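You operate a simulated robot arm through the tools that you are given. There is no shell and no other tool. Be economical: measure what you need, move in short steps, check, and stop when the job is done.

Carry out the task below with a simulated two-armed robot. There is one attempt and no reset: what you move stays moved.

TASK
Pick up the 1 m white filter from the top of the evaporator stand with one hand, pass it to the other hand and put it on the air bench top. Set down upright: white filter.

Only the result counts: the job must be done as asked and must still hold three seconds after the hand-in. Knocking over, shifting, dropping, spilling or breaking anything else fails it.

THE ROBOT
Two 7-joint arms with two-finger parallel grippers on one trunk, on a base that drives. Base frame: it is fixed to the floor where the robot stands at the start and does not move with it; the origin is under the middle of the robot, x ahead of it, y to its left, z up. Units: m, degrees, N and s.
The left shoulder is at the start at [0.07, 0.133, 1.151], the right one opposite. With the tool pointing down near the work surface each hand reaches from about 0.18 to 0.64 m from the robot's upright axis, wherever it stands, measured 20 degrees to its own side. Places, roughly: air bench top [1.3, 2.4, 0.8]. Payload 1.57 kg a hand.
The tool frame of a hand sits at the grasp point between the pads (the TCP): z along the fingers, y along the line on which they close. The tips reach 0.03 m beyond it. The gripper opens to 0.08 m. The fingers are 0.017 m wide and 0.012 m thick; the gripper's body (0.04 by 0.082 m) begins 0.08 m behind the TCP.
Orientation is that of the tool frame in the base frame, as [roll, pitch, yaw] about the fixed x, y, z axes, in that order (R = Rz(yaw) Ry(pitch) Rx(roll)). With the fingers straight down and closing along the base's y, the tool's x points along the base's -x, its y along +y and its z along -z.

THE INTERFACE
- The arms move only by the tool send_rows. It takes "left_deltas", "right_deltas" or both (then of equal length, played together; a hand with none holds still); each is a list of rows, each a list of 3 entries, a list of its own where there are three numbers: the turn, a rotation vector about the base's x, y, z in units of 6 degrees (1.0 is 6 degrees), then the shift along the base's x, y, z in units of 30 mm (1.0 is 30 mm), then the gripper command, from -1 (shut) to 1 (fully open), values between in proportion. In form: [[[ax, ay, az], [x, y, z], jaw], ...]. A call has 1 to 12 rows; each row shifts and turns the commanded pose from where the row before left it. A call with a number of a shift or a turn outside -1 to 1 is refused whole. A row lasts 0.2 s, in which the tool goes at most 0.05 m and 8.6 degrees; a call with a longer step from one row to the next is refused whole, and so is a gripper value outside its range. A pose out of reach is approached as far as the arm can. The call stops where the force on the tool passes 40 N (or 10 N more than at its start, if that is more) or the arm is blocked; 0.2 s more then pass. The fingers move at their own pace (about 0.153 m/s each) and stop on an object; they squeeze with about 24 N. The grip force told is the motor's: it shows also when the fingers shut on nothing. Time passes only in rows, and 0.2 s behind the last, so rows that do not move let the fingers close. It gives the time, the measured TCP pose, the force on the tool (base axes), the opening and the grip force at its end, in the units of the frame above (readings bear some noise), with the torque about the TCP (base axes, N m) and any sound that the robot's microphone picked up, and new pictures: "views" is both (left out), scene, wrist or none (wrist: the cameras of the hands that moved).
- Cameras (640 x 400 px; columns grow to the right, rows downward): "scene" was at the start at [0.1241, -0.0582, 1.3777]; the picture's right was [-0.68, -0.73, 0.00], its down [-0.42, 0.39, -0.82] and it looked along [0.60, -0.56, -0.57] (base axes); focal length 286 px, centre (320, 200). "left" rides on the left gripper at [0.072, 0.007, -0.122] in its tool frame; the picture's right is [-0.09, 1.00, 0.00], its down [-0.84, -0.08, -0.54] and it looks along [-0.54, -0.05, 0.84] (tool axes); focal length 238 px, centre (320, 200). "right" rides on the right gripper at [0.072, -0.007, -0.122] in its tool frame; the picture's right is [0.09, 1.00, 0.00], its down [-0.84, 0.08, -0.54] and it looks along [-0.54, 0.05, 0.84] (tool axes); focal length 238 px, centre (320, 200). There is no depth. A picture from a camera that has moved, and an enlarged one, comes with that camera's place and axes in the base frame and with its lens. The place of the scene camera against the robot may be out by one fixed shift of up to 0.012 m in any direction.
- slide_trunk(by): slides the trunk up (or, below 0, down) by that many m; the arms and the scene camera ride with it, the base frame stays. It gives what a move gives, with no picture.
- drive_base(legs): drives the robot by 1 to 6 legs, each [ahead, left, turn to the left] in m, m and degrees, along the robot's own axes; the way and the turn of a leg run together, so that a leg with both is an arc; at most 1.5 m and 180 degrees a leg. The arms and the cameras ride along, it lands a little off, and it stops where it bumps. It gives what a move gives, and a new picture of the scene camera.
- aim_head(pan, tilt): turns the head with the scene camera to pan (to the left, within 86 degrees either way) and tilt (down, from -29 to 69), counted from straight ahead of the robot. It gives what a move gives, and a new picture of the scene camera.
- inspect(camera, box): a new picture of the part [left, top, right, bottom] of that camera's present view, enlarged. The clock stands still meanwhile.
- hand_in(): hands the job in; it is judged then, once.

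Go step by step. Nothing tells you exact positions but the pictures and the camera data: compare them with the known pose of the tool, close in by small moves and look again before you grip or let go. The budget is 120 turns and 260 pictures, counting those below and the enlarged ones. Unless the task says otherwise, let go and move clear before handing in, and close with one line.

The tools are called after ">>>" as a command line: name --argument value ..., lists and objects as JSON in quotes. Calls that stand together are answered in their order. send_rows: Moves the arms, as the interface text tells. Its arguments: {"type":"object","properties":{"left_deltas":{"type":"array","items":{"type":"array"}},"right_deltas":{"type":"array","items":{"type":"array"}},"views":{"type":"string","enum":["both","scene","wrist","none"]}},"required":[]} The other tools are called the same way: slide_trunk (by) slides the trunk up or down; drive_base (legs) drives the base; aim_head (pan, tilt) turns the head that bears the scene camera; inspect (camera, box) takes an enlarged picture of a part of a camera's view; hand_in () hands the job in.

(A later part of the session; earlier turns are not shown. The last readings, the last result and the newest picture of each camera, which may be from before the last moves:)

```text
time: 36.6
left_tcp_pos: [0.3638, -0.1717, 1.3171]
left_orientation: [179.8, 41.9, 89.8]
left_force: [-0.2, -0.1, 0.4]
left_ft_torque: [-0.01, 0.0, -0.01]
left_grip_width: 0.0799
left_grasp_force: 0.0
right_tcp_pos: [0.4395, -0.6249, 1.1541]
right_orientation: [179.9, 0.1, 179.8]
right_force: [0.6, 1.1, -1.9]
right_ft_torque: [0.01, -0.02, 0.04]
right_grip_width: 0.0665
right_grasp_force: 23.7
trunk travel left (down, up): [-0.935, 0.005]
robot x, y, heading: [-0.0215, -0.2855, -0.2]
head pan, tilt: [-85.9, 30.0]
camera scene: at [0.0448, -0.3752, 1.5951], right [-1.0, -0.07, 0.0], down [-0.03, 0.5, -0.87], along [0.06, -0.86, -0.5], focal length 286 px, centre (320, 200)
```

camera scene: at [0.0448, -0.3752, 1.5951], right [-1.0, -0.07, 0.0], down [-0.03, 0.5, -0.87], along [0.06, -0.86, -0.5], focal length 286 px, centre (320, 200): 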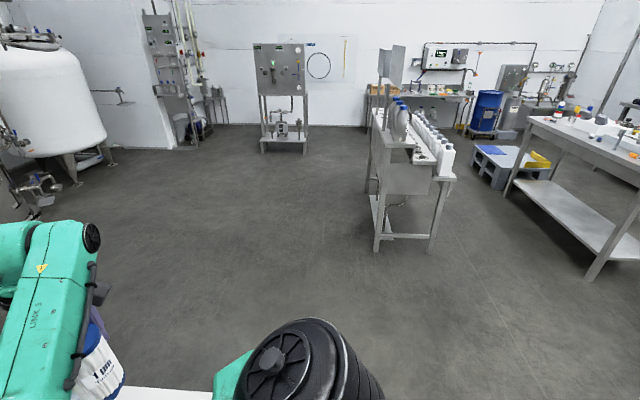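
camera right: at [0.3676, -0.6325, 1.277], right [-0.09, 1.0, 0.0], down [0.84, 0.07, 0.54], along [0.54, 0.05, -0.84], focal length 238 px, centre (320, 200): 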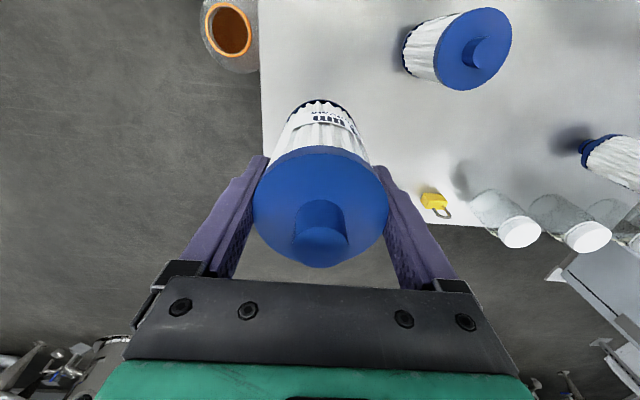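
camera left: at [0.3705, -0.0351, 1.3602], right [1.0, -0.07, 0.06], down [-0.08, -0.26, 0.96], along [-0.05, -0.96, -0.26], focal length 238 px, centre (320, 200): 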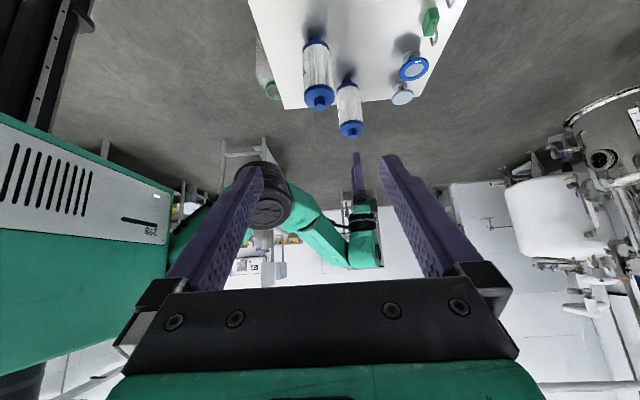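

Behind the cart with bottles, the bench with the display and cups stands near the wall; I'll need a closer look. First I back 0.3 m away from the table.

>>> drive_base --legs '[[-0.3, 0, 0]]'

>>> aim_head --pan 10 --tilt 55

```text
time: 38.6
left_tcp_pos: [0.0655, -0.1708, 1.3157]
left_orientation: [179.9, 42.0, 89.9]
left_force: [0.1, 0.3, 0.2]
left_ft_torque: [0.02, -0.01, -0.03]
left_grip_width: 0.08
left_grasp_force: 0.1
right_tcp_pos: [0.1409, -0.6249, 1.1541]
right_orientation: [-180.0, -0.1, 179.9]
right_force: [0.0, 0.9, -2.4]
right_ft_torque: [0.0, 0.05, 0.01]
right_grip_width: 0.0666
right_grasp_force: 23.6
trunk travel left (down, up): [-0.935, 0.005]
robot x, y, heading: [-0.3196, -0.2824, -0.4]
head pan, tilt: [-85.9, 30.0]
camera scene: at [-0.2526, -0.374, 1.595], right [-1.0, -0.07, 0.0], down [-0.04, 0.5, -0.87], along [0.06, -0.86, -0.5], focal length 286 px, centre (320, 200)
```

scene: 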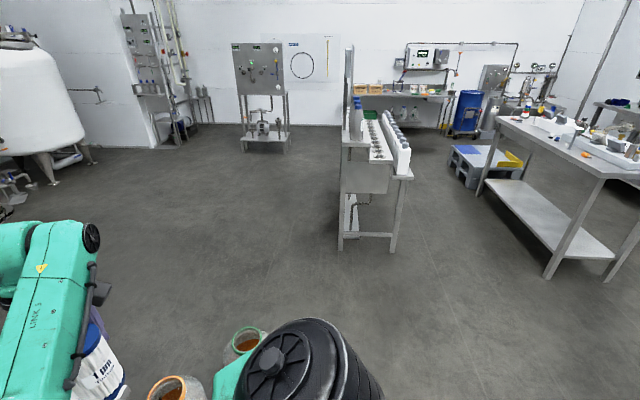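

```text
time: 40.3
left_tcp_pos: [0.0637, -0.1713, 1.3169]
left_orientation: [179.9, 41.9, 89.8]
left_force: [-0.1, -0.3, -0.4]
left_ft_torque: [-0.01, -0.02, 0.0]
left_grip_width: 0.0798
left_grasp_force: 0.1
right_tcp_pos: [0.1391, -0.6252, 1.1547]
right_orientation: [-180.0, -0.1, 179.8]
right_force: [0.1, -0.5, -2.0]
right_ft_torque: [-0.01, 0.0, -0.03]
right_grip_width: 0.0665
right_grasp_force: 24.2
trunk travel left (down, up): [-0.935, 0.005]
robot x, y, heading: [-0.3239, -0.2824, -0.3]
head pan, tilt: [10.0, 55.0]
camera scene: at [-0.191, -0.2716, 1.5591], right [0.17, -0.99, 0.0], down [-0.81, -0.14, -0.57], along [0.57, 0.1, -0.82], focal length 286 px, centre (320, 200)
```

scene: 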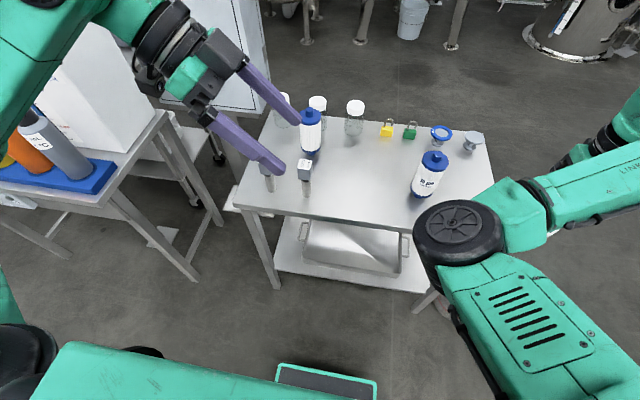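

I'm clear of the table with free floor below the hands. Now I bring the right hand toward the middle and lower, and tilt the left hand nearly horizontal for a side grasp of the filter body.

>>> send_rows --right_deltas '[[[0, 0, 0], [0, 0, -1], -1], [[0, 0, 0], [0, 0, -1], -1], [[0, 0, 0], [0, 0.7, -0.5], -1], [[0, 0, 0], [0, 0.7, 0], -1], [[0, 0, 0], [0, 0.7, 0], -1], [[0, 0, 0], [0, 0.7, 0], -1]]' --left_deltas '[[[-1, 0, 0], [0, 0, 0], 1], [[-1, 0, 0], [0, 0, 0], 1], [[-1, 0, 0], [0, 0, 0], 1], [[-1, 0, 0], [0, 0, 0], 1], [[-1, 0, 0], [0, 0, 0], 1], [[-1, 0, 0], [0, 0, 0], 1]]' --views "both"

```text
time: 41.7
left_tcp_pos: [0.0634, -0.1707, 1.3169]
left_orientation: [179.6, 78.0, 89.5]
left_force: [0.1, 0.3, 0.5]
left_ft_torque: [-0.01, 0.01, 0.04]
left_grip_width: 0.0799
left_grasp_force: 0.0
right_tcp_pos: [0.1466, -0.5662, 1.0873]
right_orientation: [-178.1, 1.3, 177.7]
right_force: [0.9, 0.2, -1.2]
right_ft_torque: [-0.01, 0.03, -0.02]
right_grip_width: 0.0664
right_grasp_force: 24.2
right hand out of reach, approached as far as the arm can: row 6
trunk travel left (down, up): [-0.935, 0.005]
robot x, y, heading: [-0.3234, -0.2843, -0.2]
head pan, tilt: [10.0, 55.0]
camera scene: at [-0.1907, -0.2709, 1.5591], right [0.17, -0.99, 0.0], down [-0.81, -0.14, -0.57], along [0.56, 0.1, -0.82], focal length 286 px, centre (320, 200)
camera right: at [0.0714, -0.5648, 1.2076], right [-0.05, 1.0, -0.03], down [0.83, 0.06, 0.56], along [0.56, 0.0, -0.83], focal length 238 px, centre (320, 200)
camera left: at [0.0704, -0.0355, 1.2723], right [1.0, -0.02, 0.09], down [-0.08, 0.36, 0.93], along [-0.05, -0.93, 0.36], focal length 238 px, centre (320, 200)
```

scene: 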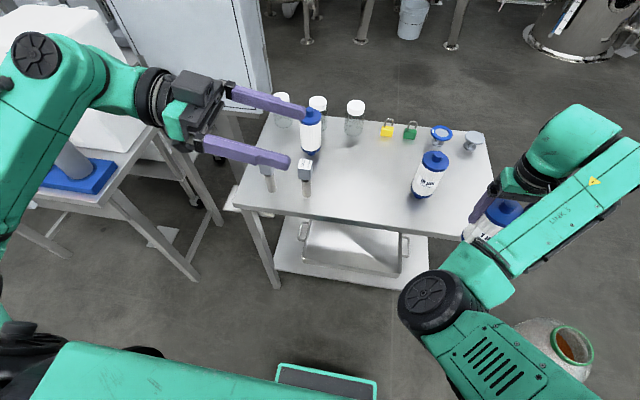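
right: 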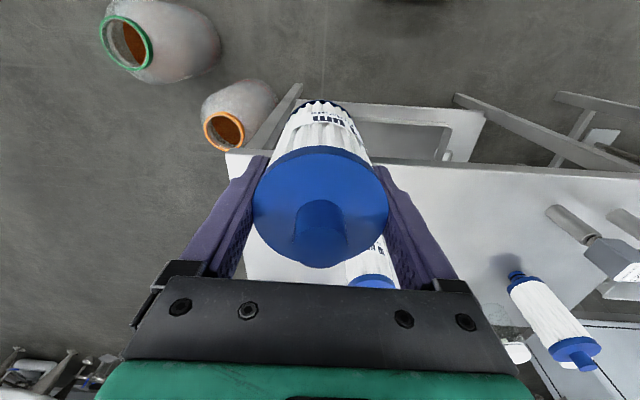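
left: 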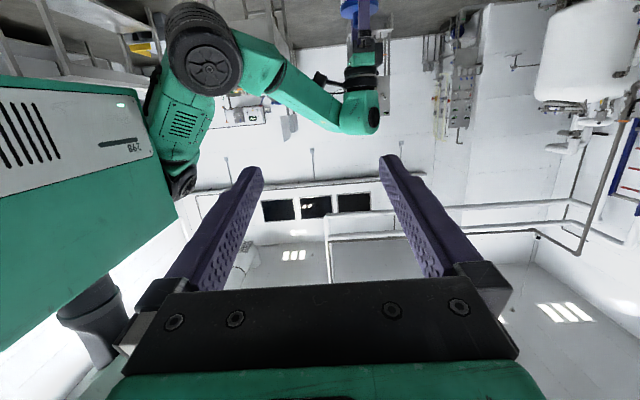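

The left camera sits under the fingers in this posture, so for placing clearance I'll use about a 60° tilt with the fingers pointing diagonally forward-right. I re-orient the left hand and move it closer, and ease the right hand back a little to regain its level pose.

>>> send_rows --right_deltas '[[[0, 0, 0], [0, -0.5, 0], -1], [[0, 0, 0], [0, 0, 0], -1], [[0, 0, 0], [0, 0, 0], -1], [[0, 0, 0], [0, 0, 0], -1], [[0, 0, 0], [0, 0, 0], -1], [[0, 0, 0], [0, 0, 0], -1], [[0, 0, 0], [0, 0, 0], -1], [[0, 0, 0], [0, 0, 0], -1], [[0, 0, 0], [0, 0, 0], -1], [[0, 0, 0], [0, 0, 0], -1], [[0, 0, 0], [0, 0, 0], -1]]' --left_deltas '[[[1, 0, 0], [0, 0, 0], 1], [[1, 0, 0], [0, 0, 0], 1], [[1, 0, 0], [0, 0, 0], 1], [[0, 0, 1], [0, 0, -0.5], 1], [[0, 0, 1], [0, 0, -0.5], 1], [[0, 0, 1], [0, 0, -0.5], 1], [[0, 0, 1], [0, 0, -0.5], 1], [[0, 0, 1], [0, 0, -0.5], 1], [[0, 0, 1], [0, 0, -0.5], 1], [[0, 0, 1], [0, 0, -0.5], 1], [[0, 0, 0.5], [0, 0, 0], 1]]' --views "both"

```text
time: 44.1
left_tcp_pos: [0.0633, -0.1707, 1.2731]
left_orientation: [179.8, 60.0, 107.7]
left_force: [-1.0, 0.7, -0.1]
left_ft_torque: [0.0, 0.02, -0.01]
left_grip_width: 0.08
left_grasp_force: 0.0
left hand out of reach, approached as far as the arm can: row 7, 8, 9, 10, 11
right_tcp_pos: [0.1416, -0.5777, 1.0819]
right_orientation: [-178.2, 0.3, 178.3]
right_force: [0.1, 0.0, -2.2]
right_ft_torque: [-0.02, -0.03, -0.01]
right_grip_width: 0.0665
right_grasp_force: 24.2
trunk travel left (down, up): [-0.935, 0.005]
robot x, y, heading: [-0.326, -0.2861, -0.1]
head pan, tilt: [10.0, 55.0]
camera scene: at [-0.191, -0.2714, 1.5591], right [0.17, -0.99, 0.0], down [-0.81, -0.14, -0.57], along [0.56, 0.1, -0.82], focal length 286 px, centre (320, 200)
camera right: at [0.0686, -0.5778, 1.2024], right [-0.06, 1.0, -0.03], down [0.84, 0.07, 0.54], along [0.54, 0.01, -0.84], focal length 238 px, centre (320, 200)
camera left: at [0.0265, -0.0332, 1.2719], right [0.96, 0.26, 0.08], down [-0.09, 0.02, 1.0], along [0.26, -0.96, 0.05], focal length 238 px, centre (320, 200)
```

scene: 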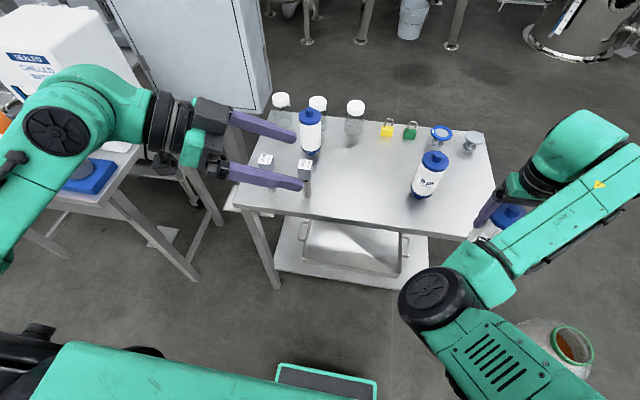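
right: 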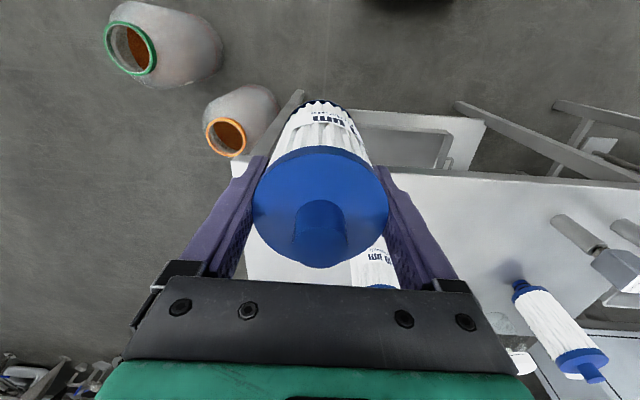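
left: 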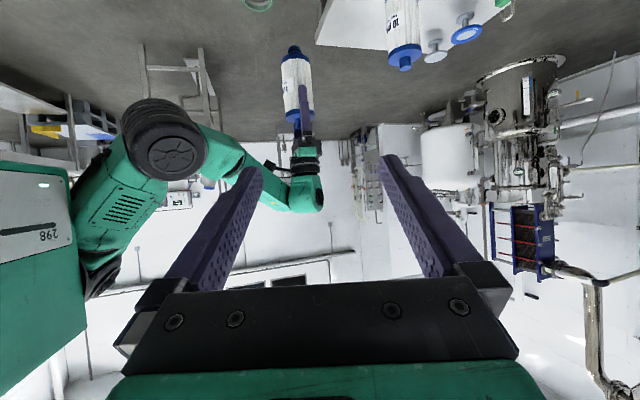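

I level the right hand slightly and bring the left hand to a pre-grasp point about 0.16 m back along its fingers from the filter body.

>>> send_rows --right_deltas '[[[-0.3, 0, 0.25], [0, 0, 0], -1], [[0, 0, 0], [0, 0, 0], -1], [[0, 0, 0], [0, 0, 0], -1], [[0, 0, 0], [0, 0, 0], -1], [[0, 0, 0], [0, 0, 0], -1], [[0, 0, 0], [0, 0, 0], -1], [[0, 0, 0], [0, 0, 0], -1], [[0, 0, 0], [0, 0, 0], -1], [[0, 0, 0], [0, 0, 0], -1], [[0, 0, 0], [0, 0, 0], -1]]' --left_deltas '[[[0, 0, 0], [0.12, -0.9, -0.65], 1], [[0, 0, 0], [0.12, -0.9, -0.65], 1], [[0, 0, 0], [0.12, -0.9, -0.65], 1], [[0, 0, 0], [0.12, -0.9, -0.65], 1], [[0, 0, 0], [0.12, -0.9, -0.65], 1], [[0, 0, 0], [0.12, -0.9, -0.65], 1], [[0, 0, 0], [0.12, -0.9, -0.65], 1], [[0, 0, 0], [0.12, -0.9, -0.65], 1], [[0, 0, 0], [0.12, -0.9, -0.65], 1], [[0, 0, 0], [0, 0, 0], 1]]' --views "both"

```text
time: 46.3
left_tcp_pos: [0.09, -0.3429, 1.1325]
left_orientation: [179.9, 60.2, 107.6]
left_force: [0.3, 0.2, 0.1]
left_ft_torque: [-0.01, 0.02, -0.03]
left_grip_width: 0.08
left_grasp_force: 0.2
left hand out of reach, approached as far as the arm can: row 2, 8, 9
right_tcp_pos: [0.1426, -0.5784, 1.0837]
right_orientation: [-176.2, 0.5, 179.7]
right_force: [-0.8, -0.3, -2.0]
right_ft_torque: [0.01, 0.01, 0.0]
right_grip_width: 0.0667
right_grasp_force: 23.3
trunk travel left (down, up): [-0.935, 0.005]
robot x, y, heading: [-0.317, -0.2856, -0.0]
head pan, tilt: [10.0, 55.0]
camera scene: at [-0.1911, -0.2716, 1.5591], right [0.17, -0.99, 0.0], down [-0.81, -0.14, -0.57], along [0.56, 0.1, -0.82], focal length 286 px, centre (320, 200)
camera right: at [0.0696, -0.5769, 1.2045], right [-0.09, 0.99, -0.07], down [0.83, 0.11, 0.54], along [0.55, -0.01, -0.84], focal length 238 px, centre (320, 200)
camera left: at [0.0527, -0.2055, 1.1326], right [0.96, 0.26, 0.08], down [-0.09, 0.03, 1.0], along [0.26, -0.97, 0.05], focal length 238 px, centre (320, 200)
```

scene: 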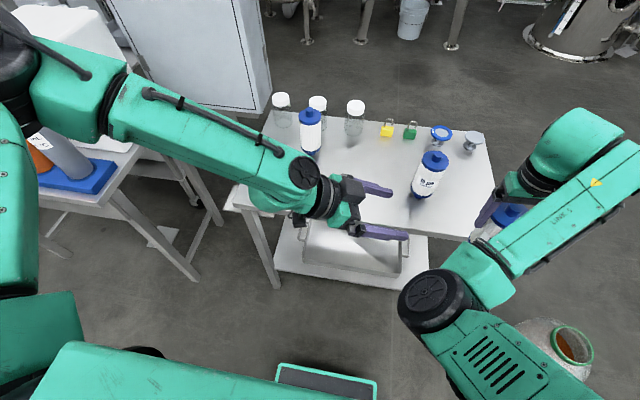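
right: 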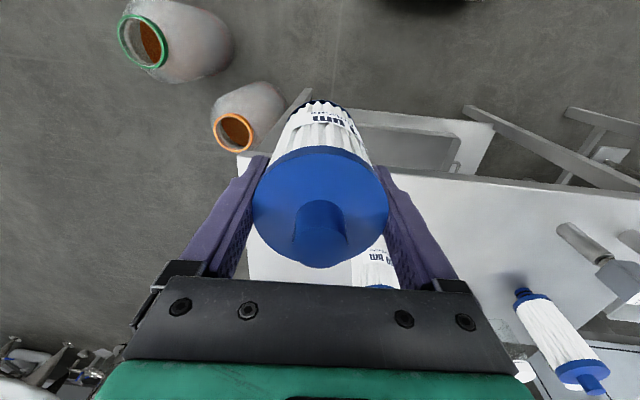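
left: 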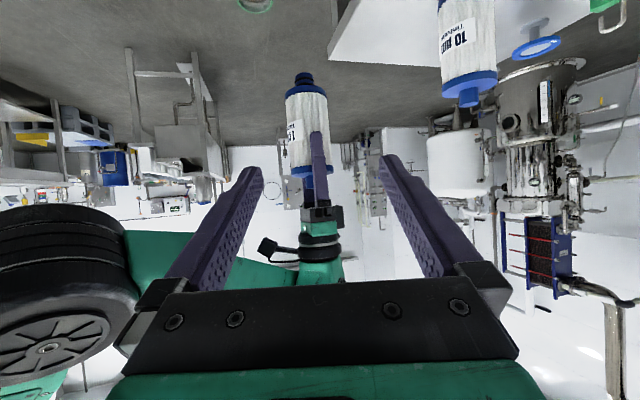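

The left arm is near its reach limit and the right hand rolled the wrong way. I fix the roll, lower the right hand 0.1 m further below the shoulder and then bring it inward.

>>> send_rows --right_deltas '[[[0.3, 0, 0], [0, 0, -0.8], -1], [[0.3, 0, 0], [0, 0, -0.8], -1], [[0, 0, 0], [0, 0, -0.9], -1], [[0, 0, 0], [0, 0, -0.9], -1], [[0, 0, 0], [0, 0.6, 0], -1], [[0, 0, 0], [0, 0.6, 0], -1], [[0, 0, 0], [0, 0.6, 0], -1], [[0, 0, 0], [0, 0.6, 0], -1], [[0, 0, 0], [0, 0.6, 0], -1]]' --views "scene"

```text
time: 48.5
left_tcp_pos: [0.0888, -0.3429, 1.1337]
left_orientation: [179.9, 60.2, 107.7]
left_force: [0.1, -0.1, -0.7]
left_ft_torque: [0.01, 0.0, 0.0]
left_grip_width: 0.0799
left_grasp_force: 0.0
right_tcp_pos: [0.153, -0.5355, 0.9885]
right_orientation: [-175.2, 1.9, 177.9]
right_force: [-0.1, 0.2, -2.5]
right_ft_torque: [0.0, 0.01, -0.01]
right_grip_width: 0.0664
right_grasp_force: 24.5
trunk travel left (down, up): [-0.935, 0.005]
robot x, y, heading: [-0.3202, -0.2811, -0.3]
head pan, tilt: [10.0, 55.0]
stopped in row 9 (right hand): the arm was blocked; the commanded pose is now the measured one
camera scene: at [-0.191, -0.2716, 1.5591], right [0.17, -0.99, 0.0], down [-0.81, -0.14, -0.57], along [0.56, 0.1, -0.82], focal length 286 px, centre (320, 200)
```

scene: 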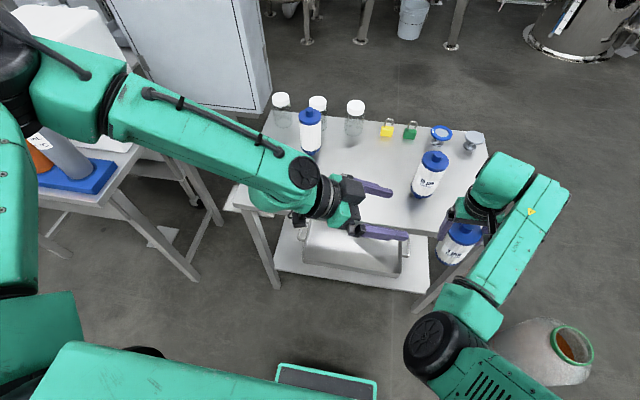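

The arm hit a joint limit. By mirror symmetry with the left wrist, yawing the right hand inward should free it and also move its fingers out of the left hand's way; the filter just spins on its axis.

>>> send_rows --right_deltas '[[[0, 0, 0], [-0.2, -0.6, 0.6], -1], [[0.4, 0, 0.3], [-0.2, -0.6, 0.6], -1], [[0.4, 0, 1], [0, 0, 0], -1], [[0, 0, 1], [0, 0, 0], -1], [[0, 0, 1], [0, 0, 0], -1], [[0, 0, 1], [0, 0, 0], -1], [[0, 0, 1], [0, 0, 0], -1], [[0, 0, 1], [0, 0, 0], -1], [[0, 0, 1], [0, 0, 0], -1], [[0, 0, 1], [0, 0, 0], -1], [[0, 0, 1], [0, 0, 0], -1], [[0, 0, 1], [0, 0, 0], -1]]' --views "scene"

```text
time: 51.3
left_tcp_pos: [0.0895, -0.344, 1.1343]
left_orientation: [180.0, 60.1, 107.6]
left_force: [-0.1, 0.4, -0.6]
left_ft_torque: [-0.02, -0.02, 0.0]
left_grip_width: 0.0799
left_grasp_force: 0.0
right_tcp_pos: [0.1387, -0.5962, 1.0286]
right_orientation: [-178.9, -0.3, -122.0]
right_force: [0.3, 0.2, -1.6]
right_ft_torque: [-0.05, 0.01, -0.01]
right_grip_width: 0.0665
right_grasp_force: 24.6
trunk travel left (down, up): [-0.935, 0.005]
robot x, y, heading: [-0.3236, -0.2831, -0.0]
head pan, tilt: [10.0, 55.0]
stopped in row 12 (right hand): the arm was blocked; the commanded pose is now the measured one
camera scene: at [-0.191, -0.2716, 1.5591], right [0.17, -0.99, 0.0], down [-0.81, -0.14, -0.57], along [0.56, 0.1, -0.82], focal length 286 px, centre (320, 200)
```

scene: 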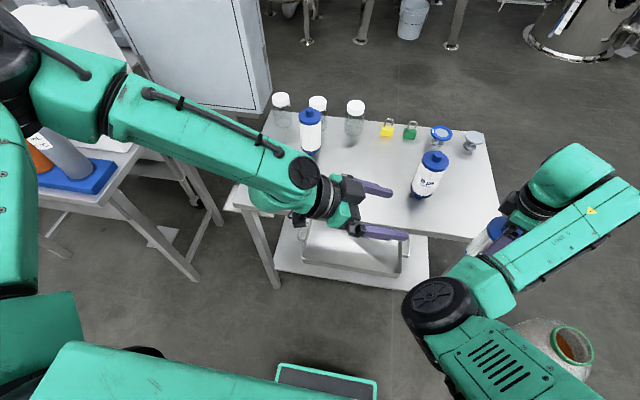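

The yaw worked up to about 58°. I try the inward move with this yaw.

>>> send_rows --right_deltas '[[[0, 0, 0], [0, 0.7, 0], -1], [[0, 0, 0], [0, 0.7, 0], -1], [[0, 0, 0], [0, 0.7, 0], -1], [[0, 0, 0], [0, 0.7, 0], -1], [[0, 0, 0], [0, 0.7, 0], -1]]' --views "scene"

```text
time: 52.7
left_tcp_pos: [0.0896, -0.3421, 1.1334]
left_orientation: [179.9, 60.1, 107.7]
left_force: [0.1, -0.3, -0.7]
left_ft_torque: [0.02, -0.03, -0.03]
left_grip_width: 0.0801
left_grasp_force: 0.1
right_tcp_pos: [0.1454, -0.5456, 1.0433]
right_orientation: [-174.3, -4.3, -125.4]
right_force: [-0.2, -0.6, -1.9]
right_ft_torque: [0.0, 0.01, -0.03]
right_grip_width: 0.0664
right_grasp_force: 23.9
trunk travel left (down, up): [-0.935, 0.005]
robot x, y, heading: [-0.3238, -0.2854, -0.1]
head pan, tilt: [10.0, 55.0]
stopped in row 5 (right hand): the arm was blocked; the commanded pose is now the measured one
camera scene: at [-0.1911, -0.2717, 1.5591], right [0.17, -0.99, 0.0], down [-0.81, -0.14, -0.57], along [0.56, 0.1, -0.82], focal length 286 px, centre (320, 200)
```

scene: 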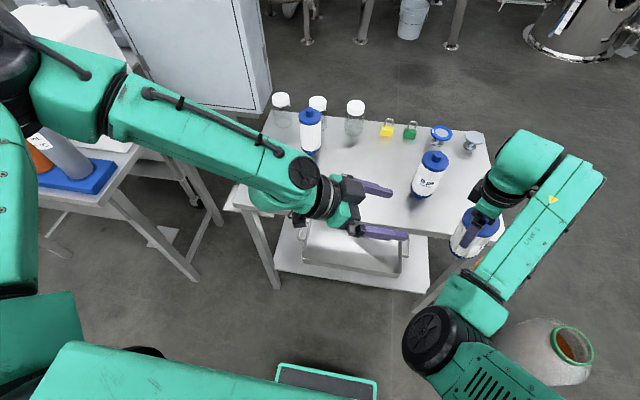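

Same limit at y of about -0.54, so the right hand stays near -0.58. I level it there and bring the left hand farther toward it, since its arm is not fully stretched.

>>> send_rows --right_deltas '[[[0.2, 0.06, 0], [0, -0.6, 0], -1], [[0.45, 0.15, 0], [0, -0.6, 0], -1], [[0.45, 0.15, 0], [0, -0.1, 0], -1], [[0, 0, 0], [0, 0, 0], -1], [[0, 0, 0], [0, 0, 0], -1], [[0, 0, 0], [0, 0, 0], -1]]' --left_deltas '[[[0, 0, 0], [0.1, -0.6, -0.6], 1], [[0, 0, 0], [0.1, -0.6, -0.6], 1], [[0, 0, 0], [0.1, -0.6, -0.6], 1], [[0, 0, 0], [0.1, -0.6, -0.6], 1], [[0, 0, 0], [0, 0, 0], 1], [[0, 0, 0], [0, 0, 0], 1]]' --views "both"

```text
time: 54.1
left_tcp_pos: [0.0862, -0.3441, 1.1265]
left_orientation: [-180.0, 60.2, 107.7]
left_force: [-0.9, 0.3, 0.1]
left_ft_torque: [-0.05, -0.03, 0.0]
left_grip_width: 0.0801
left_grasp_force: 0.1
left hand out of reach, approached as far as the arm can: row 1, 2, 3, 4
right_tcp_pos: [0.1453, -0.5821, 1.0431]
right_orientation: [179.9, 0.1, -125.1]
right_force: [0.6, -0.3, -0.6]
right_ft_torque: [0.02, 0.01, 0.0]
right_grip_width: 0.0662
right_grasp_force: 24.2
trunk travel left (down, up): [-0.935, 0.005]
robot x, y, heading: [-0.32, -0.2835, -0.3]
head pan, tilt: [10.0, 55.0]
camera scene: at [-0.1909, -0.2716, 1.5591], right [0.17, -0.99, 0.0], down [-0.81, -0.14, -0.57], along [0.56, 0.1, -0.82], focal length 286 px, centre (320, 200)
camera right: at [0.1091, -0.6446, 1.1655], right [-0.87, 0.5, 0.0], down [0.42, 0.73, 0.54], along [0.27, 0.47, -0.84], focal length 238 px, centre (320, 200)
camera left: at [0.0494, -0.2057, 1.1255], right [0.96, 0.26, 0.08], down [-0.09, 0.03, 1.0], along [0.26, -0.96, 0.05], focal length 238 px, centre (320, 200)
```

scene: 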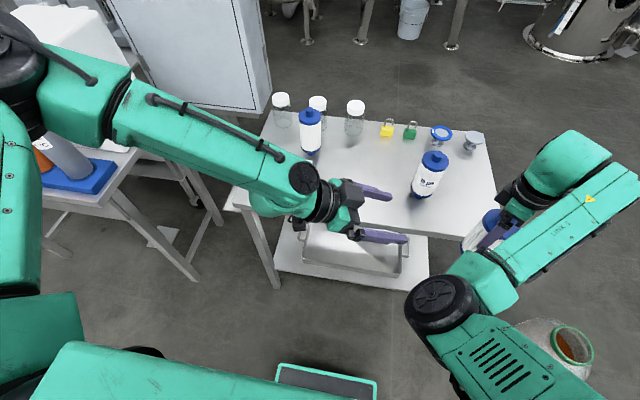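
right: 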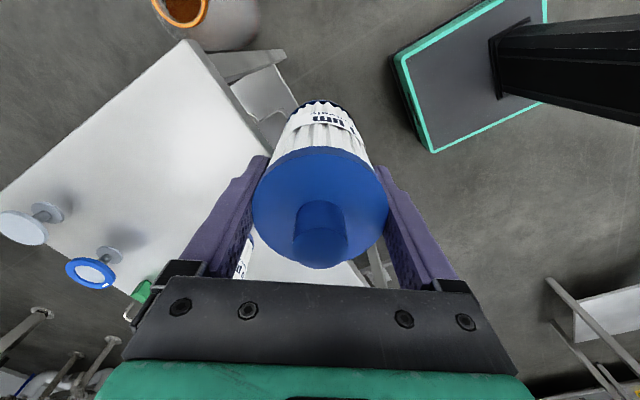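
left: 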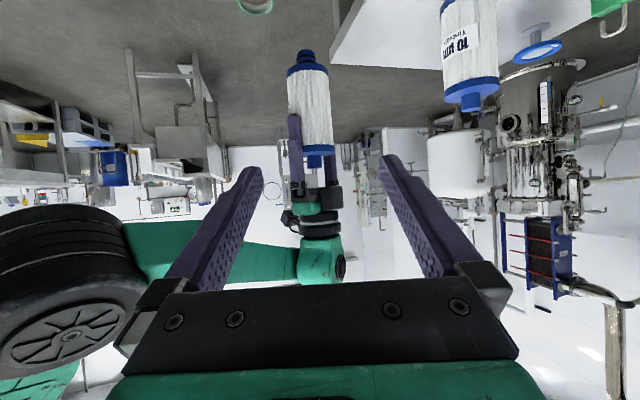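

The left hand is stuck at a joint limit with this yaw. I turn it back toward pointing straight right and try to advance.

>>> send_rows --left_deltas '[[[0, 0, -1], [0, 0, 0], 1], [[0, 0, -1], [0, 0, 0], 1], [[0, 0, -1], [0, 0, 0], 1], [[0, 0, -1], [0, -0.3, -0.3], 1], [[0, 0, 0], [0.1, -0.6, -0.6], 1], [[0, 0, 0], [0.1, -0.6, -0.6], 1], [[0, 0, 0], [0.1, -0.6, -0.6], 1]]' --views "scene"

```text
time: 55.7
left_tcp_pos: [0.074, -0.342, 1.1357]
left_orientation: [177.5, 61.6, 86.7]
left_force: [-1.0, 0.3, -0.4]
left_ft_torque: [0.01, 0.0, -0.03]
left_grip_width: 0.0801
left_grasp_force: 0.1
left hand out of reach, approached as far as the arm can: row 2, 3, 4, 5, 6, 7
right_tcp_pos: [0.1441, -0.5819, 1.0437]
right_orientation: [179.9, -0.1, -125.0]
right_force: [0.1, 0.4, -2.0]
right_ft_torque: [0.02, 0.0, 0.02]
right_grip_width: 0.0663
right_grasp_force: 24.3
trunk travel left (down, up): [-0.935, 0.005]
robot x, y, heading: [-0.3204, -0.2833, -0.2]
head pan, tilt: [10.0, 55.0]
camera scene: at [-0.1911, -0.2715, 1.5591], right [0.17, -0.99, 0.0], down [-0.81, -0.14, -0.57], along [0.56, 0.1, -0.82], focal length 286 px, centre (320, 200)
```

scene: 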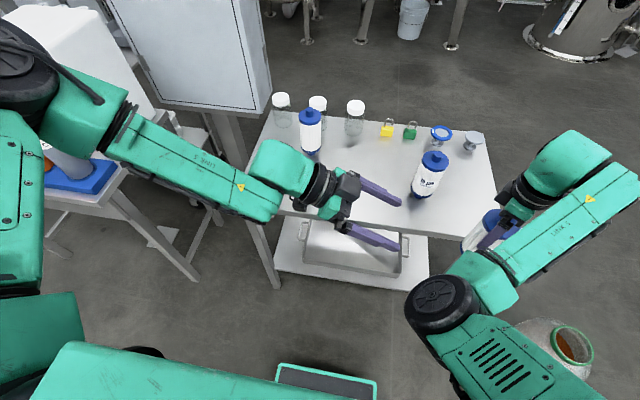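

Both arms are limited in bringing their wrists inward. A better plan is to tilt the right hand so its fingers point left, which keeps its wrist outside, and let the left hand grasp from above. First I return the left hand to tool-down, out to the left, and start tilting the right hand.

>>> send_rows --left_deltas '[[[0, 0, 0], [0, 0.7, 0.5], 1], [[1, 0, 0], [0, 0.7, 0.5], 1], [[1, 0, 0], [0, 0.7, 0.5], 1], [[1, 0, 0], [0, 0.7, 0.5], 1], [[1, 0, 0], [0, 0.7, 0.5], 1], [[1, 0, 0], [0, 0.7, 0.5], 1], [[1, 0, 0], [0, 0.7, 0.5], 1], [[1, 0, 0], [0, 0.7, 0.5], 1], [[1, 0, 0], [0, 0.7, 0.5], 1], [[1, 0, 0], [0, 0.7, 0.5], 1], [[1, 0, 0], [0, 0.7, 0.5], 1], [[0.3, 0, 0], [0, 0.5, 0.5], 1]]' --right_deltas '[[[0, 0, 0], [0, 0, 0.5], -1], [[0, 0, 0], [0, 0, 0.5], -1], [[0.5, 0, 0.2], [0, 0, 0.5], -1], [[0.5, 0, 0.4], [0, 0, 0.5], -1], [[0.5, 0, 0.5], [0, 0, 0.5], -1], [[0.5, 0, 0.5], [0, 0, 0.5], -1], [[0.5, 0, 0.5], [0, 0, 0.5], -1], [[0.5, 0, 0.5], [0, 0, 0.5], -1], [[0.5, 0, 0.5], [0, 0, 0.5], -1], [[0.5, 0, 0.5], [0, 0, 0.5], -1], [[0.5, 0, 0.5], [0, 0, 0.5], -1], [[0.5, 0, 0.5], [0, 0, 0], -1]]' --views "both"

```text
time: 58.3
left_tcp_pos: [0.0724, -0.0968, 1.3146]
left_orientation: [-179.5, -0.4, 88.4]
left_force: [-0.4, 1.0, 0.3]
left_ft_torque: [0.02, -0.01, -0.02]
left_grip_width: 0.0801
left_grasp_force: 0.0
right_tcp_pos: [0.1501, -0.588, 1.2059]
right_orientation: [167.9, 27.5, -99.6]
right_force: [-0.3, 0.1, -2.0]
right_ft_torque: [-0.06, 0.0, 0.0]
right_grip_width: 0.0666
right_grasp_force: 23.9
right hand out of reach, approached as far as the arm can: row 5
trunk travel left (down, up): [-0.935, 0.005]
robot x, y, heading: [-0.32, -0.2851, -0.4]
head pan, tilt: [10.0, 55.0]
camera scene: at [-0.1914, -0.2721, 1.5591], right [0.17, -0.99, 0.0], down [-0.81, -0.14, -0.57], along [0.57, 0.1, -0.82], focal length 286 px, centre (320, 200)
camera right: at [0.1621, -0.7095, 1.2774], right [-0.99, -0.01, 0.14], down [0.12, 0.48, 0.87], along [-0.08, 0.88, -0.47], focal length 238 px, centre (320, 200)
camera left: at [0.0826, -0.0243, 1.4381], right [0.99, -0.12, -0.01], down [-0.1, -0.84, 0.54], along [-0.07, -0.53, -0.84], focal length 238 px, centre (320, 200)
```

scene: 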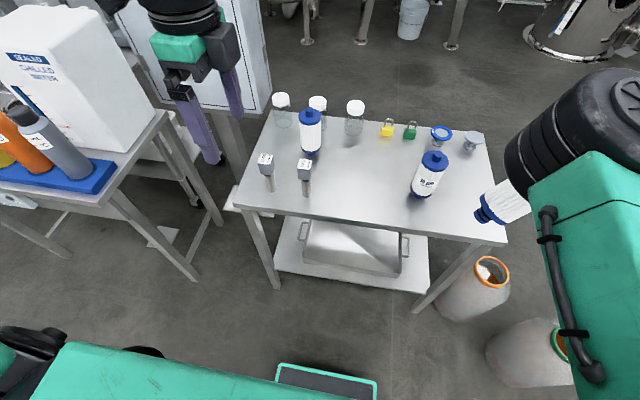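
right: 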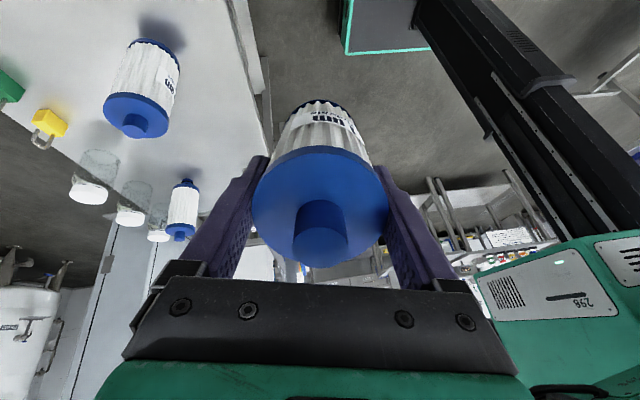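
left: 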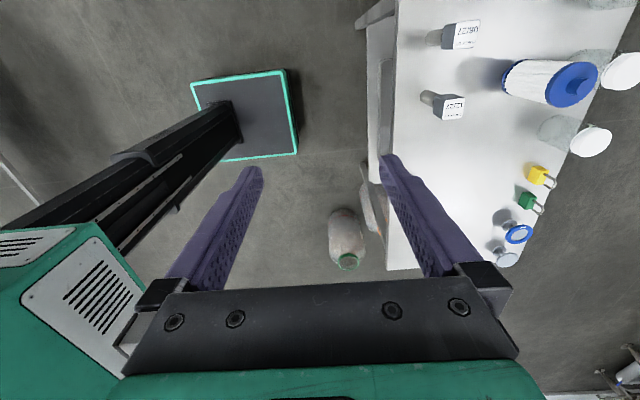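

The right arm reconfigured well and the tilt works. I continue: tilt to about 60° with the closing axis along x, and move the hand inward to about [0.08, -0.40, 1.30].

>>> send_rows --right_deltas '[[[0.66, -0.24, 0.02], [-0.29, 0.79, 0.39], -1], [[0.66, -0.24, 0.02], [-0.29, 0.79, 0.39], -1], [[0.66, -0.24, 0.02], [-0.29, 0.79, 0.39], -1], [[0.66, -0.24, 0.02], [-0.29, 0.79, 0.39], -1], [[0.66, -0.24, 0.02], [-0.29, 0.79, 0.39], -1], [[0.66, -0.24, 0.02], [-0.29, 0.79, 0.39], -1], [[0.66, -0.24, 0.02], [-0.29, 0.79, 0.39], -1], [[0.66, -0.24, 0.02], [-0.29, 0.79, 0.39], -1], [[0, 0, 0], [0, 0, 0], -1]]' --views "both"

```text
time: 60.3
left_tcp_pos: [0.0723, -0.0954, 1.3135]
left_orientation: [-179.4, -0.1, 88.3]
left_force: [0.2, 0.3, 0.1]
left_ft_torque: [-0.03, 0.02, 0.0]
left_grip_width: 0.0802
left_grasp_force: 0.0
right_tcp_pos: [0.0818, -0.402, 1.3005]
right_orientation: [179.7, 61.3, -91.5]
right_force: [1.1, -0.2, -2.6]
right_ft_torque: [-0.01, -0.01, 0.03]
right_grip_width: 0.0667
right_grasp_force: 23.8
trunk travel left (down, up): [-0.935, 0.005]
robot x, y, heading: [-0.3217, -0.2845, -0.2]
head pan, tilt: [10.0, 55.0]
camera scene: at [-0.1912, -0.2709, 1.5591], right [0.17, -0.99, 0.0], down [-0.81, -0.14, -0.57], along [0.56, 0.1, -0.82], focal length 286 px, centre (320, 200)
camera right: at [0.0867, -0.5442, 1.2963], right [-1.0, -0.02, -0.08], down [-0.08, -0.07, 0.99], along [-0.03, 1.0, 0.07], focal length 238 px, centre (320, 200)
```

scene: 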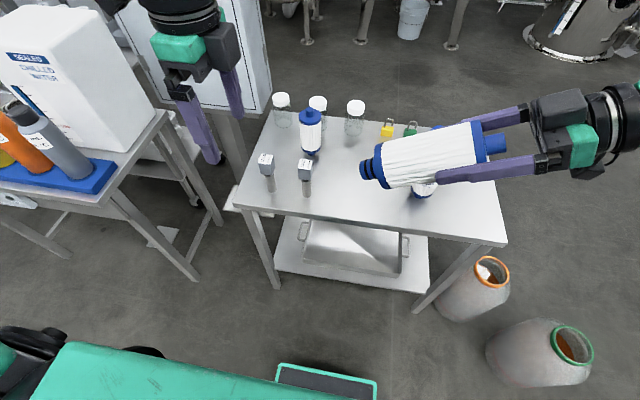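
right: 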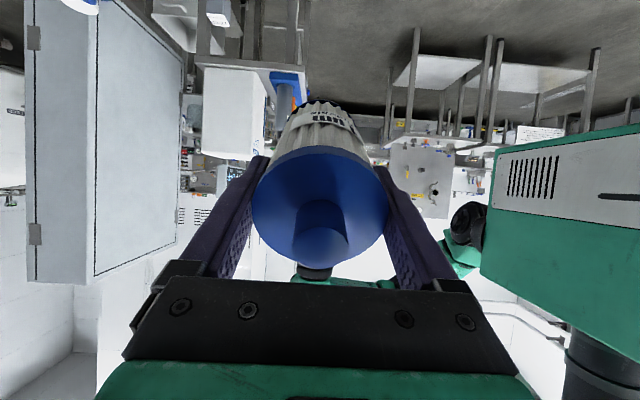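

The filter is tilted and well placed; its body centre is near [0.084, -0.341, 1.267]. I bring the left hand (tool down, closing along x) in front of the filter's lower end and check alignment.

>>> send_rows --left_deltas '[[[0, 0, 0], [0.1, -0.7, -0.35], 1], [[0, 0, 0], [0.1, -0.7, -0.35], 1], [[0, 0, 0], [0.1, -0.7, -0.4], 1], [[0, 0, 0], [0.1, -0.7, -0.45], 1], [[0, 0, 0], [0, 0, 0], 1]]' --views "both"

```text
time: 61.5
left_tcp_pos: [0.0846, -0.1803, 1.2691]
left_orientation: [-179.5, -0.1, 88.5]
left_force: [-0.4, -0.5, 0.1]
left_ft_torque: [-0.01, 0.01, -0.01]
left_grip_width: 0.0802
left_grasp_force: 0.1
right_tcp_pos: [0.0834, -0.3998, 1.3028]
right_orientation: [-179.7, 61.5, -90.5]
right_force: [-0.2, -0.2, -2.2]
right_ft_torque: [-0.08, 0.0, 0.02]
right_grip_width: 0.0665
right_grasp_force: 24.0
trunk travel left (down, up): [-0.935, 0.005]
robot x, y, heading: [-0.3232, -0.2873, -0.3]
head pan, tilt: [10.0, 55.0]
camera scene: at [-0.1913, -0.2712, 1.5591], right [0.17, -0.99, 0.0], down [-0.81, -0.14, -0.57], along [0.56, 0.1, -0.82], focal length 286 px, centre (320, 200)
camera left: at [0.0946, -0.1078, 1.3912], right [0.99, -0.12, -0.01], down [-0.1, -0.84, 0.54], along [-0.07, -0.54, -0.84], focal length 238 px, centre (320, 200)
```

scene: 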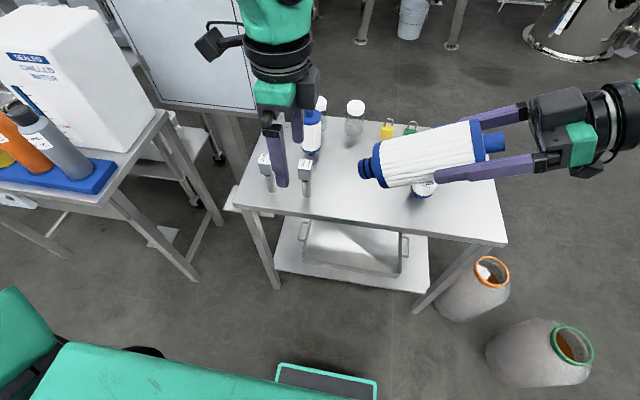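
left: 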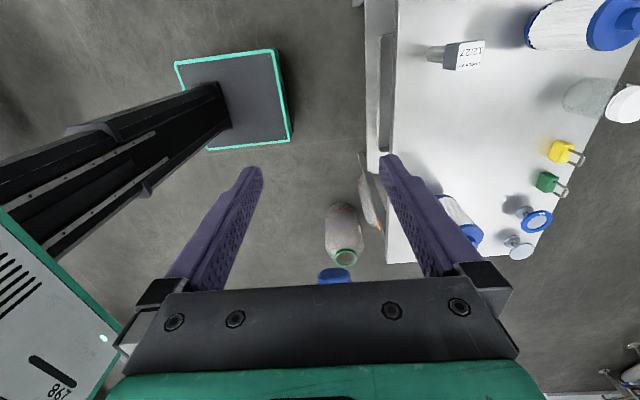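

The spigot lines up with the jaw centre within about 2 mm. I advance along -y so the filter slips between the open fingers.

>>> send_rows --left_deltas '[[[0, 0, 0], [0.04, -0.7, 0], 1], [[0, 0, 0], [0.02, -0.7, 0], 1], [[0, 0, 0], [0, -0.7, 0], 1], [[0, 0, 0], [0, -0.7, 0], 1], [[0, 0, 0], [0, 0, 0], 1]]' --views "both"

```text
time: 62.7
left_tcp_pos: [0.0807, -0.2293, 1.2669]
left_orientation: [-179.5, -0.1, 88.4]
left_force: [-0.1, -0.3, -0.2]
left_ft_torque: [-0.02, 0.01, 0.03]
left_grip_width: 0.0802
left_grasp_force: 0.1
left hand out of reach, approached as far as the arm can: row 3, 4
right_tcp_pos: [0.0835, -0.4026, 1.3012]
right_orientation: [-179.9, 61.6, -90.8]
right_force: [-0.1, -1.2, -0.7]
right_ft_torque: [-0.08, 0.01, 0.02]
right_grip_width: 0.0666
right_grasp_force: 24.0
trunk travel left (down, up): [-0.935, 0.005]
robot x, y, heading: [-0.3216, -0.284, -0.2]
head pan, tilt: [10.0, 55.0]
camera scene: at [-0.1907, -0.2719, 1.5591], right [0.17, -0.99, 0.0], down [-0.81, -0.14, -0.57], along [0.56, 0.1, -0.82], focal length 286 px, centre (320, 200)
camera left: at [0.0903, -0.1581, 1.3898], right [0.99, -0.12, -0.01], down [-0.1, -0.84, 0.54], along [-0.07, -0.54, -0.84], focal length 238 px, centre (320, 200)
```

scene: 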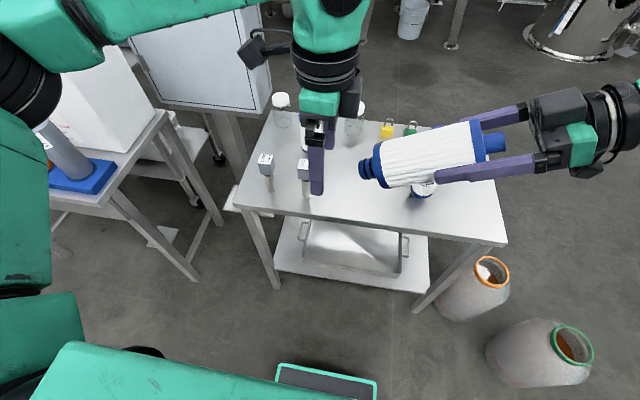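
left: 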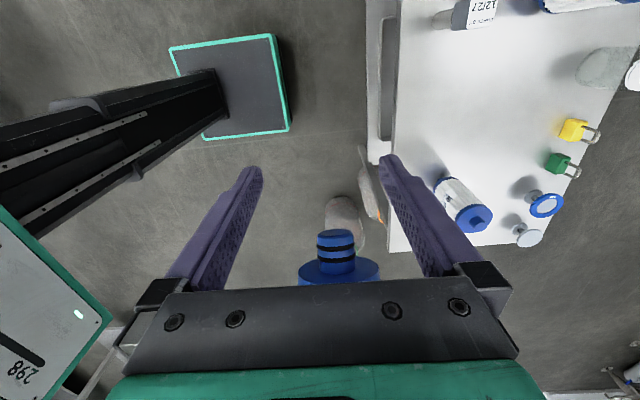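

The left hand stops at y of about -0.23, so I bring the filter to it with the right hand instead: +y, with a 6 mm x correction.

>>> send_rows --right_deltas '[[[0, 0, 0], [-0.1, 0.6, 0], -1], [[0, 0, 0], [-0.1, 0.6, 0], -1], [[0, 0, 0], [0, 0.6, 0], -1], [[0, 0, 0], [0, 0, 0], -1]]' --views "both"

>>> inspect --camera "left" --box '[220, 140, 460, 290]'

```text
time: 63.7
left_tcp_pos: [0.0804, -0.23, 1.2664]
left_orientation: [-179.6, -0.1, 88.4]
left_force: [-0.3, -0.3, 0.9]
left_ft_torque: [0.03, 0.04, 0.02]
left_grip_width: 0.0798
left_grasp_force: 0.1
right_tcp_pos: [0.085, -0.3887, 1.3057]
right_orientation: [-179.6, 61.3, -90.4]
right_force: [-1.3, -0.1, -1.7]
right_ft_torque: [-0.08, 0.01, -0.03]
right_grip_width: 0.0668
right_grasp_force: 24.0
right hand out of reach, approached as far as the arm can: row 1, 2, 3
trunk travel left (down, up): [-0.935, 0.005]
robot x, y, heading: [-0.3249, -0.2855, -0.1]
head pan, tilt: [10.0, 55.0]
camera scene: at [-0.191, -0.2711, 1.5591], right [0.17, -0.99, 0.0], down [-0.81, -0.14, -0.57], along [0.56, 0.1, -0.82], focal length 286 px, centre (320, 200)
camera right: at [0.0893, -0.5305, 1.3014], right [-1.0, -0.03, -0.08], down [-0.08, -0.07, 0.99], along [-0.04, 1.0, 0.07], focal length 238 px, centre (320, 200)
```

scene: 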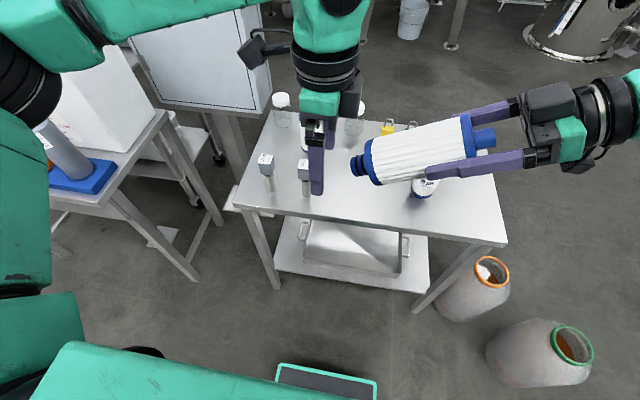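
right: 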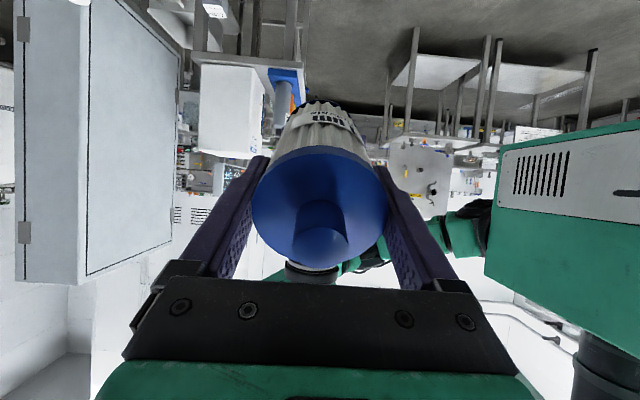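

```text
2.67 times, centred on (340, 215) of left
camera zoom: at [0.0901, -0.1575, 1.3899], right [0.99, -0.12, -0.01], down [-0.1, -0.84, 0.54], along [-0.07, -0.54, -0.84], focal length 636 px, centre (267, 160)
```

zoom: 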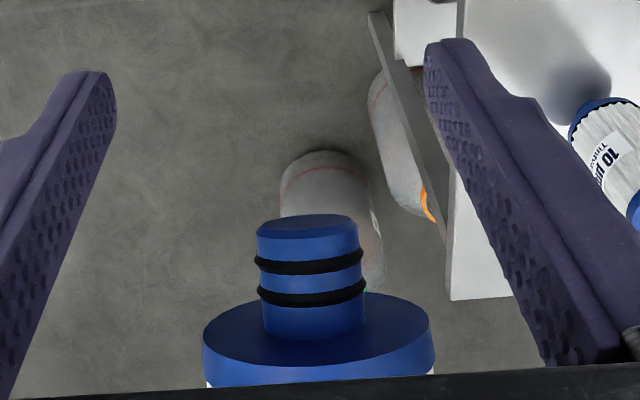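

Earlier the left arm reached farther inward when lower, so I lower both hands together by 0.15 m, then bring them together.

>>> send_rows --left_deltas '[[[0, 0, 0], [0, 0, -0.9], 1], [[0, 0, 0], [0, 0, -0.9], 1], [[0, 0, 0], [0, 0, -0.9], 1], [[0, 0, 0], [0, 0, -0.9], 1], [[0, 0, 0], [0, 0, -0.9], 1], [[0, 0, 0], [0, 0, -0.5], 1], [[0, 0, 0], [0, 0, 0], 1]]' --right_deltas '[[[0, 0, 0], [0, 0, -0.9], -1], [[0, 0, 0], [0, 0, -0.9], -1], [[0, 0, 0], [0, 0, -0.9], -1], [[0, 0, 0], [0, 0, -0.9], -1], [[0, 0, 0], [0, 0, -0.9], -1], [[0, 0, 0], [0, 0, -0.5], -1], [[0, 0, 0], [0, 0, 0], -1]]' --views "scene"

>>> send_rows --right_deltas '[[[0, 0, 0], [-0.1, 0.6, 0], -1], [[0, 0, 0], [-0.1, 0.6, 0], -1], [[0, 0, 0], [0, 0, 0], -1]]' --views "scene"

```text
time: 65.3
left_tcp_pos: [0.0712, -0.2114, 1.1234]
left_orientation: [-179.5, 0.0, 88.5]
left_force: [0.5, 0.4, 0.1]
left_ft_torque: [0.02, -0.02, -0.02]
left_grip_width: 0.08
left_grasp_force: 0.1
left hand out of reach, approached as far as the arm can: row 3, 4, 5, 6
right_tcp_pos: [0.0831, -0.3928, 1.1533]
right_orientation: [180.0, 60.0, -90.0]
right_force: [0.6, 0.4, -1.2]
right_ft_torque: [-0.07, -0.01, -0.01]
right_grip_width: 0.0668
right_grasp_force: 24.0
right hand out of reach, approached as far as the arm can: row 2
trunk travel left (down, up): [-0.935, 0.005]
robot x, y, heading: [-0.3218, -0.284, -0.2]
head pan, tilt: [10.0, 55.0]
camera scene: at [-0.1917, -0.2713, 1.5592], right [0.17, -0.99, 0.0], down [-0.81, -0.14, -0.57], along [0.57, 0.1, -0.82], focal length 286 px, centre (320, 200)
```

scene: 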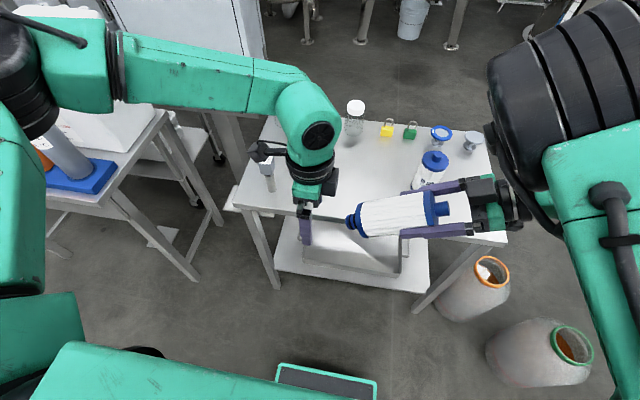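

```text
time: 66.1
left_tcp_pos: [0.0711, -0.2118, 1.1229]
left_orientation: [-179.5, 0.0, 88.4]
left_force: [-0.7, -0.1, 0.6]
left_ft_torque: [0.02, 0.0, -0.01]
left_grip_width: 0.0802
left_grasp_force: 0.0
right_tcp_pos: [0.0844, -0.393, 1.1532]
right_orientation: [179.9, 60.1, -90.0]
right_force: [0.0, -0.6, -1.3]
right_ft_torque: [-0.05, 0.0, 0.01]
right_grip_width: 0.0664
right_grasp_force: 23.7
right hand out of reach, approached as far as the arm can: row 1, 2
trunk travel left (down, up): [-0.935, 0.005]
robot x, y, heading: [-0.3203, -0.2863, -0.2]
head pan, tilt: [10.0, 55.0]
camera scene: at [-0.1912, -0.2713, 1.5591], right [0.17, -0.99, 0.0], down [-0.81, -0.14, -0.57], along [0.56, 0.1, -0.82], focal length 286 px, centre (320, 200)
```

scene: 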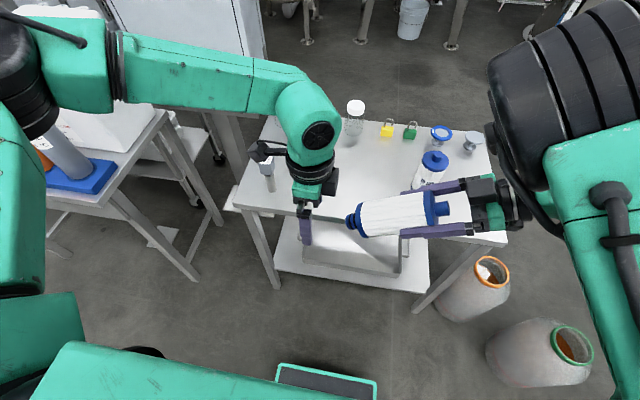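

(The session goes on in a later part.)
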